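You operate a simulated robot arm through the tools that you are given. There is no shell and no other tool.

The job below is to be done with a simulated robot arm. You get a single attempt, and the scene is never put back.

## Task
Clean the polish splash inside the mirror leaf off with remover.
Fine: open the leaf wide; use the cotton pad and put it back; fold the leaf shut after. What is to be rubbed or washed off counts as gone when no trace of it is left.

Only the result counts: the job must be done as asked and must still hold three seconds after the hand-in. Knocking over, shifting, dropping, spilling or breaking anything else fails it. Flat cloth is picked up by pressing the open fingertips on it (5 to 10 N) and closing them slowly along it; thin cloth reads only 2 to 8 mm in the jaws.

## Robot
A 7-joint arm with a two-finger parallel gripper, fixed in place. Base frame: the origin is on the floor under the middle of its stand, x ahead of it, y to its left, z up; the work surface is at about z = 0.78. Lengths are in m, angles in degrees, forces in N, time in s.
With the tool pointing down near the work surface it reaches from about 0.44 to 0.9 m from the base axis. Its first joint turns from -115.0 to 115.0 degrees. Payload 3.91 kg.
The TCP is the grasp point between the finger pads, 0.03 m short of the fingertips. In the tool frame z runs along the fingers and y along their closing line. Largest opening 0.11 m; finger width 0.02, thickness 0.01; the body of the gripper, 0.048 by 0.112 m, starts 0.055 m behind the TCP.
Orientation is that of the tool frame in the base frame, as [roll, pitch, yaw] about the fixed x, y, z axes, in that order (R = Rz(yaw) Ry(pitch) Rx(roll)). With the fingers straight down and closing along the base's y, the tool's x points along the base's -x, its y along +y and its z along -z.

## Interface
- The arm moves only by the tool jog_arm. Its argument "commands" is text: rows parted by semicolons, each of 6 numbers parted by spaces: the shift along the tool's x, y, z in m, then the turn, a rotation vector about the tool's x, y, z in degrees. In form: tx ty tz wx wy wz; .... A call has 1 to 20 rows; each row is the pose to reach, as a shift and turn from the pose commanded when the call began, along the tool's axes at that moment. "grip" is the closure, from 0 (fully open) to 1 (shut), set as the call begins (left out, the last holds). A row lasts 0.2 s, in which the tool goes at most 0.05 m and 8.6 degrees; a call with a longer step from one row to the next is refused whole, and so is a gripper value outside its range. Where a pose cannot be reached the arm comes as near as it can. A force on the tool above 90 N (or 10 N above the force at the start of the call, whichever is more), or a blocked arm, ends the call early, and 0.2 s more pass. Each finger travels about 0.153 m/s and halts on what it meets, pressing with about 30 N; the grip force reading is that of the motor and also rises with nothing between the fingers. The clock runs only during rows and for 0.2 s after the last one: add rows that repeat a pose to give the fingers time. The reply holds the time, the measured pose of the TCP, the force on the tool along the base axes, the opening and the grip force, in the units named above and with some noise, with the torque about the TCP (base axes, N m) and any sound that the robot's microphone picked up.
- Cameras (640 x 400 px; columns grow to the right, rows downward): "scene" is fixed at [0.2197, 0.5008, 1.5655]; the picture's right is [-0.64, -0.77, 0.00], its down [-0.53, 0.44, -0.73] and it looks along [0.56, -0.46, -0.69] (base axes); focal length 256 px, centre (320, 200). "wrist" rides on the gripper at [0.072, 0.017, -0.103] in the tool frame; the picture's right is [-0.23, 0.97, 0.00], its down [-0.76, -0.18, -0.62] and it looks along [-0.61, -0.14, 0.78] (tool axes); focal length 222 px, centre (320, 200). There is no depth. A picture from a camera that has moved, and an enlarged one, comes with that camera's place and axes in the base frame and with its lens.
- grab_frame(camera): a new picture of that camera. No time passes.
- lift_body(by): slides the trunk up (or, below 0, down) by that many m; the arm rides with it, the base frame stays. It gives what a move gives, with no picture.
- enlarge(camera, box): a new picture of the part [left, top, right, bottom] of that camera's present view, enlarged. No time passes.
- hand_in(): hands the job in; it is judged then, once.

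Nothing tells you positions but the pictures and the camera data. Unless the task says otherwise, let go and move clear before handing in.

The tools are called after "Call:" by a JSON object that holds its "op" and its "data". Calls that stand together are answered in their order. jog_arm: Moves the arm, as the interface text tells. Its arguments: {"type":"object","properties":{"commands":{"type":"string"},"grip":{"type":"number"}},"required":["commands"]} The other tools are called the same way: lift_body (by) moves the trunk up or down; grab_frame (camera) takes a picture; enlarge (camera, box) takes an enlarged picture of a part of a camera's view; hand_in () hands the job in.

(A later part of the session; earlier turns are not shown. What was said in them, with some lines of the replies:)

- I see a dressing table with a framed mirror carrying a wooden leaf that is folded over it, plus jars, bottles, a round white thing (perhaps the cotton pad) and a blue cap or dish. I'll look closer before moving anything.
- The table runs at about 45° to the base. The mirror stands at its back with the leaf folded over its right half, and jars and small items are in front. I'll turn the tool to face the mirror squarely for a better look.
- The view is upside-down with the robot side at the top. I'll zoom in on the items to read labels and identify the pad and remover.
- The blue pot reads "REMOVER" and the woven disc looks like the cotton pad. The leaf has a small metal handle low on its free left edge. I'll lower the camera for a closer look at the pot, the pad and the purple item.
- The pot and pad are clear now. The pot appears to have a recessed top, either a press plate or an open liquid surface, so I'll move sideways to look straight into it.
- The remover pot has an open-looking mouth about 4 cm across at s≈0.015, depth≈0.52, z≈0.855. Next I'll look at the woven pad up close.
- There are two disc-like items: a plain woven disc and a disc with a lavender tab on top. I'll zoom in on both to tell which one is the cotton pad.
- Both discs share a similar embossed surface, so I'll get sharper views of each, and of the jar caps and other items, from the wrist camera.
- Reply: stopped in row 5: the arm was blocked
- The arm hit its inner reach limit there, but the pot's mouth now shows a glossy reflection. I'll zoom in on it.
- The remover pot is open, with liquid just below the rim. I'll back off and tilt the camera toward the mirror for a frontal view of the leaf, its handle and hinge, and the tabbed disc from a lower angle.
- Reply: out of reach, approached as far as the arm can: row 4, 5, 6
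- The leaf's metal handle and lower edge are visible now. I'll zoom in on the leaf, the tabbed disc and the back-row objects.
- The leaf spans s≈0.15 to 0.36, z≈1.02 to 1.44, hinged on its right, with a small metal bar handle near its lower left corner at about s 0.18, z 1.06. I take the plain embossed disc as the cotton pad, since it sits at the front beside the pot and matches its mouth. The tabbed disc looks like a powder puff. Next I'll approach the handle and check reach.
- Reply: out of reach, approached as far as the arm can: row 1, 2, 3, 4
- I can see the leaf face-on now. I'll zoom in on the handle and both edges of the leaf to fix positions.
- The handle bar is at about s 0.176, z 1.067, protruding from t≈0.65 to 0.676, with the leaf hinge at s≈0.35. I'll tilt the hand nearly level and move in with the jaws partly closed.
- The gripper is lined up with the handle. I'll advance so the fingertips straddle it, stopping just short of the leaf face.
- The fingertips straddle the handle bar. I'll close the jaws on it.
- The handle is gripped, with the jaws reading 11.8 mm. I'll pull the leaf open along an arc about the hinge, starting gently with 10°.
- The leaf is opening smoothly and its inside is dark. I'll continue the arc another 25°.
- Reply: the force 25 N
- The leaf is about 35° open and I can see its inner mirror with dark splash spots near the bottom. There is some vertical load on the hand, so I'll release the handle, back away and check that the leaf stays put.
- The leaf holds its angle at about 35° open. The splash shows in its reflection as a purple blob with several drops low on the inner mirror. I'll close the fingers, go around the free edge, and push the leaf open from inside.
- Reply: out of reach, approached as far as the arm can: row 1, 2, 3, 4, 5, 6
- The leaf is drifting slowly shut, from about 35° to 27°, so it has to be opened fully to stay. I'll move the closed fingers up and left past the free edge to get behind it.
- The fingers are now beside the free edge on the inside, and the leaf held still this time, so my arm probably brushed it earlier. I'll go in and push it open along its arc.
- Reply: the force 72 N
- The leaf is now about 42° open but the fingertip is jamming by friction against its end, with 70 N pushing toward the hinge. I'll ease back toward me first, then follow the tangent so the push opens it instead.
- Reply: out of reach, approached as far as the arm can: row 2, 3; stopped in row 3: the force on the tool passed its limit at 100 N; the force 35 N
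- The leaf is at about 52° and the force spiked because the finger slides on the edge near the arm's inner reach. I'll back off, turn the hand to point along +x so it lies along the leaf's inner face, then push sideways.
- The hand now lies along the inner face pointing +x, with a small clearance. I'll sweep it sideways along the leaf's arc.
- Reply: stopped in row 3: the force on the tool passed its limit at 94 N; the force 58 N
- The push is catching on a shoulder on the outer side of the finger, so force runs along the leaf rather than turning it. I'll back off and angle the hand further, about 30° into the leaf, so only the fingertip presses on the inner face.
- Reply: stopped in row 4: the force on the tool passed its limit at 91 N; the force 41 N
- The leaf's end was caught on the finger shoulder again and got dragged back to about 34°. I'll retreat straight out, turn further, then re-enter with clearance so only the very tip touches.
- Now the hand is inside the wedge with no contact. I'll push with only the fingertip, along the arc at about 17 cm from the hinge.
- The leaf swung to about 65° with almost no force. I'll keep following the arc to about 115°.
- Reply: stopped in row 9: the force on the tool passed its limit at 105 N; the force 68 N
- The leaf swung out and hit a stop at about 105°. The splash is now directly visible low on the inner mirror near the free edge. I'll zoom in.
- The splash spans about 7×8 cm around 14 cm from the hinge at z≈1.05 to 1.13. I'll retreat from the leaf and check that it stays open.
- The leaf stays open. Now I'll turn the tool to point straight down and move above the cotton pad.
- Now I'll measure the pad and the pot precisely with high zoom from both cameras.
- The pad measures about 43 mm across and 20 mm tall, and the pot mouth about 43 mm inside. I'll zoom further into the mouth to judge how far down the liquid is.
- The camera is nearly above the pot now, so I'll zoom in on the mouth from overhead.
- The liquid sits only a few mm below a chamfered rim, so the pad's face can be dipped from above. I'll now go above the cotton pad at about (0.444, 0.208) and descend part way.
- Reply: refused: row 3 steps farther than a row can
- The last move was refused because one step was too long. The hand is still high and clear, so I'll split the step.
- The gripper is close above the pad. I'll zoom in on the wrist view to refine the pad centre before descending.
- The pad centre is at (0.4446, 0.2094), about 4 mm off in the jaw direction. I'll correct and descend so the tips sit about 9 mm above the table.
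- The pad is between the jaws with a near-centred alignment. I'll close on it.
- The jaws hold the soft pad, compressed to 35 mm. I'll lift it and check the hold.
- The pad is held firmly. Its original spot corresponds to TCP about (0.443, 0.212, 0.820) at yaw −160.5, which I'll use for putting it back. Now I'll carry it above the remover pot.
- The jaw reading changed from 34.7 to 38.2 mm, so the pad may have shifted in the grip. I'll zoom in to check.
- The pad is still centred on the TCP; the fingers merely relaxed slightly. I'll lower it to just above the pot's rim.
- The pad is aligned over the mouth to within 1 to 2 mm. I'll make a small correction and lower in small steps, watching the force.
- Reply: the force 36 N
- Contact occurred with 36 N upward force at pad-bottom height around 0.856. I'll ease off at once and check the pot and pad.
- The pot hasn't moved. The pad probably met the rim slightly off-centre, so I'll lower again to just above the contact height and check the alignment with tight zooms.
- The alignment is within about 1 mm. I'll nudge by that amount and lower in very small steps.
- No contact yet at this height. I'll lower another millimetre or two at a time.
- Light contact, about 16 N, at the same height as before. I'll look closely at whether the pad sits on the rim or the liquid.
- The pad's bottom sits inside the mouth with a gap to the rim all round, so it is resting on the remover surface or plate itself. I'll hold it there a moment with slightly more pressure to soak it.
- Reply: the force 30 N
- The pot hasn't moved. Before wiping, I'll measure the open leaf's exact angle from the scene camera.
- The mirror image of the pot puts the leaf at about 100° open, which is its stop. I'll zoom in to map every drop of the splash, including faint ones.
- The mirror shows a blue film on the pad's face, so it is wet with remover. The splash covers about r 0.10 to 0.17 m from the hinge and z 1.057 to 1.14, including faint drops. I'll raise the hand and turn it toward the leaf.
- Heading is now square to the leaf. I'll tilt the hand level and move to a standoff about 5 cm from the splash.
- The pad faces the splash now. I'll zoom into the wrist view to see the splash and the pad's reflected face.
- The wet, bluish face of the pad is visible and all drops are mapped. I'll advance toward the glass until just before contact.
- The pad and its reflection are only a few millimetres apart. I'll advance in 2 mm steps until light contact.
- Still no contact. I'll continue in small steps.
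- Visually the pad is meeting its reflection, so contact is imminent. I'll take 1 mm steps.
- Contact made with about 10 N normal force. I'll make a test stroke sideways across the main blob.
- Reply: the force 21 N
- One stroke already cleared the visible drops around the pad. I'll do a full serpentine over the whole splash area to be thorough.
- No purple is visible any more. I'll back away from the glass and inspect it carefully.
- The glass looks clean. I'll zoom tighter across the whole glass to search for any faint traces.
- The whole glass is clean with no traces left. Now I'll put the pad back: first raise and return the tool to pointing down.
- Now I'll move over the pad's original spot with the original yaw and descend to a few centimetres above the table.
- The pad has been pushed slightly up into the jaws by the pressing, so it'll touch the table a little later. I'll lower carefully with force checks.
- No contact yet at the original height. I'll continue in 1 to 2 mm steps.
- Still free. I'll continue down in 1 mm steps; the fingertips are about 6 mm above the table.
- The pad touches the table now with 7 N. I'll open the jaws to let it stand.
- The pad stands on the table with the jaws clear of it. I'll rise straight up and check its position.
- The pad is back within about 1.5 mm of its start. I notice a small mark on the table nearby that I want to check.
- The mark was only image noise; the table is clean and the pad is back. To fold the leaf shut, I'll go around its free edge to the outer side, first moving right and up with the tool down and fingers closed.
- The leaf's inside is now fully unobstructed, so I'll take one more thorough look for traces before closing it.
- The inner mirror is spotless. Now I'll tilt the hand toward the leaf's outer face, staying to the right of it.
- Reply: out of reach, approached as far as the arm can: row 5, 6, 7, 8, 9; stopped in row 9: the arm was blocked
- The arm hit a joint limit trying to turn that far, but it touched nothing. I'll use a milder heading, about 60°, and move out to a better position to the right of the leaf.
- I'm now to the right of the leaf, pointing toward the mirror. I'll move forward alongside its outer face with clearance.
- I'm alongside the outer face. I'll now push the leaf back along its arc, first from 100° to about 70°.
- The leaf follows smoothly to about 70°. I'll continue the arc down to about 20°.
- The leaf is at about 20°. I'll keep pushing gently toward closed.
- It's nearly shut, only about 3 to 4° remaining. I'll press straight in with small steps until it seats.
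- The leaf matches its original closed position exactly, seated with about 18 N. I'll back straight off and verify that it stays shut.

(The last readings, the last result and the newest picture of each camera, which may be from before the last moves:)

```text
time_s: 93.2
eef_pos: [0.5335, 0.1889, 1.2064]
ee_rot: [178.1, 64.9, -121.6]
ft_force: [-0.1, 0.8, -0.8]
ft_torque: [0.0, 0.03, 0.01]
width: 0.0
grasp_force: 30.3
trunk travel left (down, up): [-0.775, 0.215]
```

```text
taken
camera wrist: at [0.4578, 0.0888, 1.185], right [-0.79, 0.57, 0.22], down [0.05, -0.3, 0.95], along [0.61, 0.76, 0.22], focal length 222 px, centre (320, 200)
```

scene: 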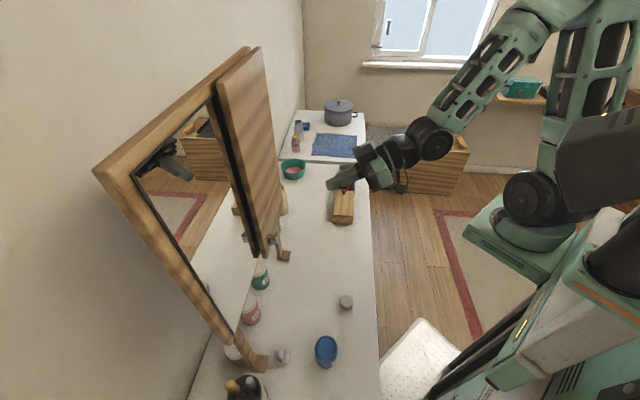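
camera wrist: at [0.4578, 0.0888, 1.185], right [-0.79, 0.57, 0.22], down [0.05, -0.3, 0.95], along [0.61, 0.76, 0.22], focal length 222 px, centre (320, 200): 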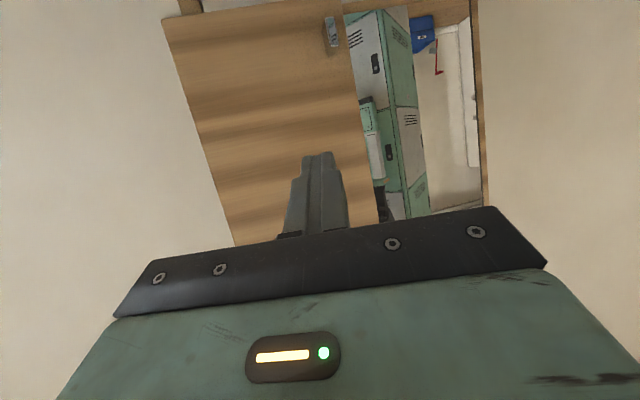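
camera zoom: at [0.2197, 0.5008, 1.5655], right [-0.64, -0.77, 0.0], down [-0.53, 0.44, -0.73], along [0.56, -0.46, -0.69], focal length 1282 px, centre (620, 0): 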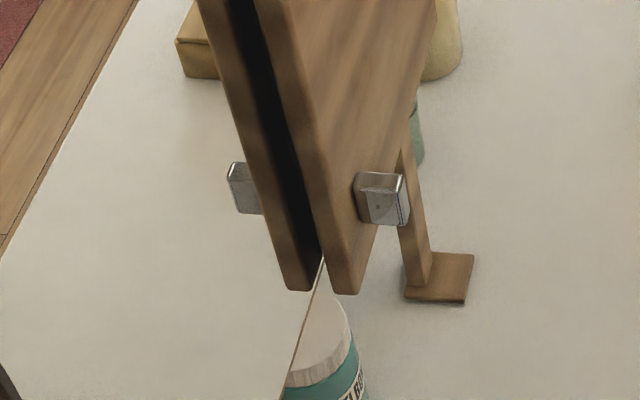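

The leaf stays shut, identical to the starting view. I'll verify that the pot, pad and mirror feet haven't moved compared with the start, and move a bit further clear.

Call:
{"op": "jog_arm", "data": {"commands": "-0.02 0 -0.02 0 0 0; -0.045 0 -0.03 0 0 0; -0.045 0 -0.03 0 0 0; -0.045 0 -0.03 0 0 0; -0.045 0 -0.03 0 0 0; -0.045 0 -0.03 0 0 0"}}

Call:
{"op": "enlarge", "data": {"camera": "scene", "box": [200, 230, 400, 400]}}

Call:
{"op": "enlarge", "data": {"camera": "scene", "box": [308, 330, 344, 372]}}

Call:
{"op": "enlarge", "data": {"camera": "scene", "box": [90, 40, 300, 260]}}

Call:
{"op": "enlarge", "data": {"camera": "scene", "box": [240, 90, 400, 240]}}

```text
time_s: 94.6
eef_pos: [0.5262, 0.1807, 1.2579]
ee_rot: [178.1, 65.0, -121.8]
ft_force: [1.3, 0.8, 0.0]
ft_torque: [-0.04, 0.0, -0.02]
width: 0.0001
grasp_force: 29.2
trunk travel left (down, up): [-0.775, 0.215]
```

```text
2.35 times, centred on (300, 315) of scene
camera zoom: at [0.2197, 0.5008, 1.5655], right [-0.64, -0.77, 0.0], down [-0.53, 0.44, -0.73], along [0.56, -0.46, -0.69], focal length 603 px, centre (367, -71)
```

zoom: 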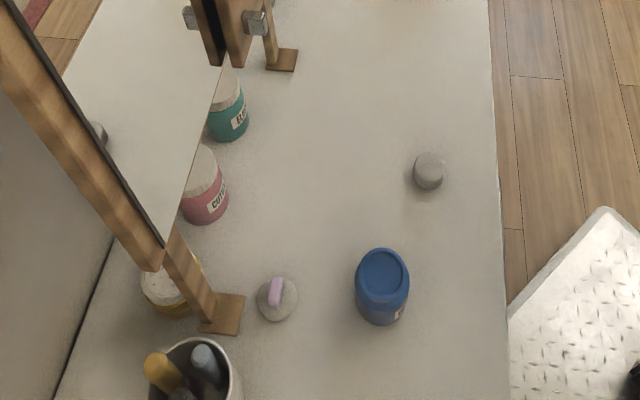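

```text
9.52 times, centred on (326, 351) of scene
camera zoom: at [0.2197, 0.5008, 1.5655], right [-0.64, -0.77, 0.0], down [-0.53, 0.44, -0.73], along [0.56, -0.46, -0.69], focal length 2442 px, centre (263, -1238)
```

zoom: 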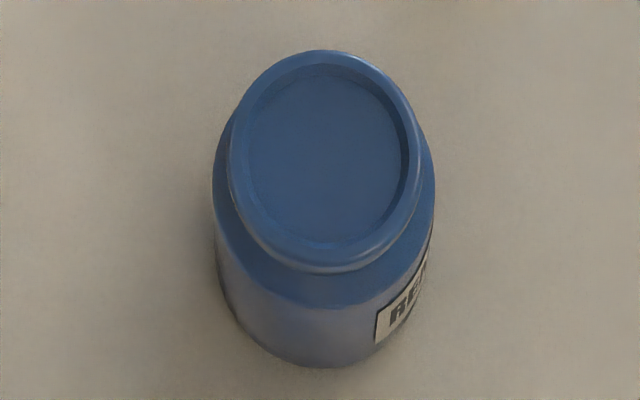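

```text
1.82 times, centred on (195, 150) of scene
camera zoom: at [0.2197, 0.5008, 1.5655], right [-0.64, -0.77, 0.0], down [-0.53, 0.44, -0.73], along [0.56, -0.46, -0.69], focal length 466 px, centre (547, 291)
```

zoom: 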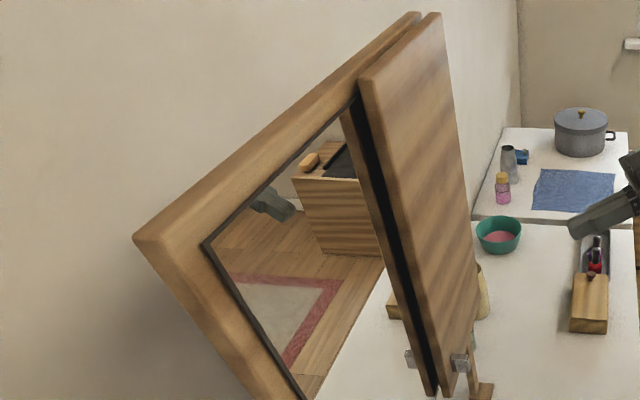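

```text
2.67 times, centred on (320, 165) of scene
camera zoom: at [0.2197, 0.5008, 1.5655], right [-0.64, -0.77, 0.0], down [-0.53, 0.44, -0.73], along [0.56, -0.46, -0.69], focal length 684 px, centre (320, 293)
```

zoom: 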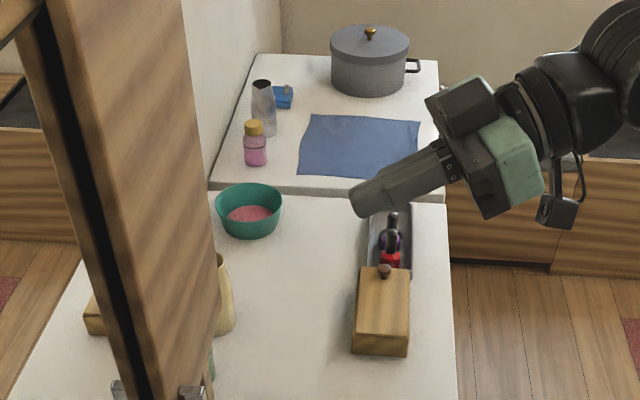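

Everything checks out. The splash is gone from the inner glass, the leaf is shut as at the start, and the pad is back within about 1–2 mm. The pot and the other items are where they began, and the hand is clear, so I'm handing in.

Call:
{"op": "hand_in", "data": {}}

```text
The job is handed in.
```

The polish splash is gone from the inside of the mirror leaf, and I've handed the job in. I zoomed in on the whole inner glass before closing the leaf and saw no trace left.

- **Leaf:** I opened it to its stop, at about 100°. After cleaning I folded it shut again; it looked the same as at the start and stayed shut after I let go.
- **Cotton pad:** There were two disc-like items, and I took the plain embossed one to be the cotton pad rather than the disc with the lavender tab. I wet it in the pot marked "REMOVER" and used it to wipe the glass. It is back within about 1–2 mm of where it stood.
- **Other items:** Nothing was knocked over or spilled. The remover pot may have moved about half a millimetre when I pressed the pad into it, and nothing else looked out of place in the final pictures.

While opening the leaf, my fingers caught on its edge and I pushed harder than intended, up to about 105 N. The mirror and its feet looked unmoved afterwards.
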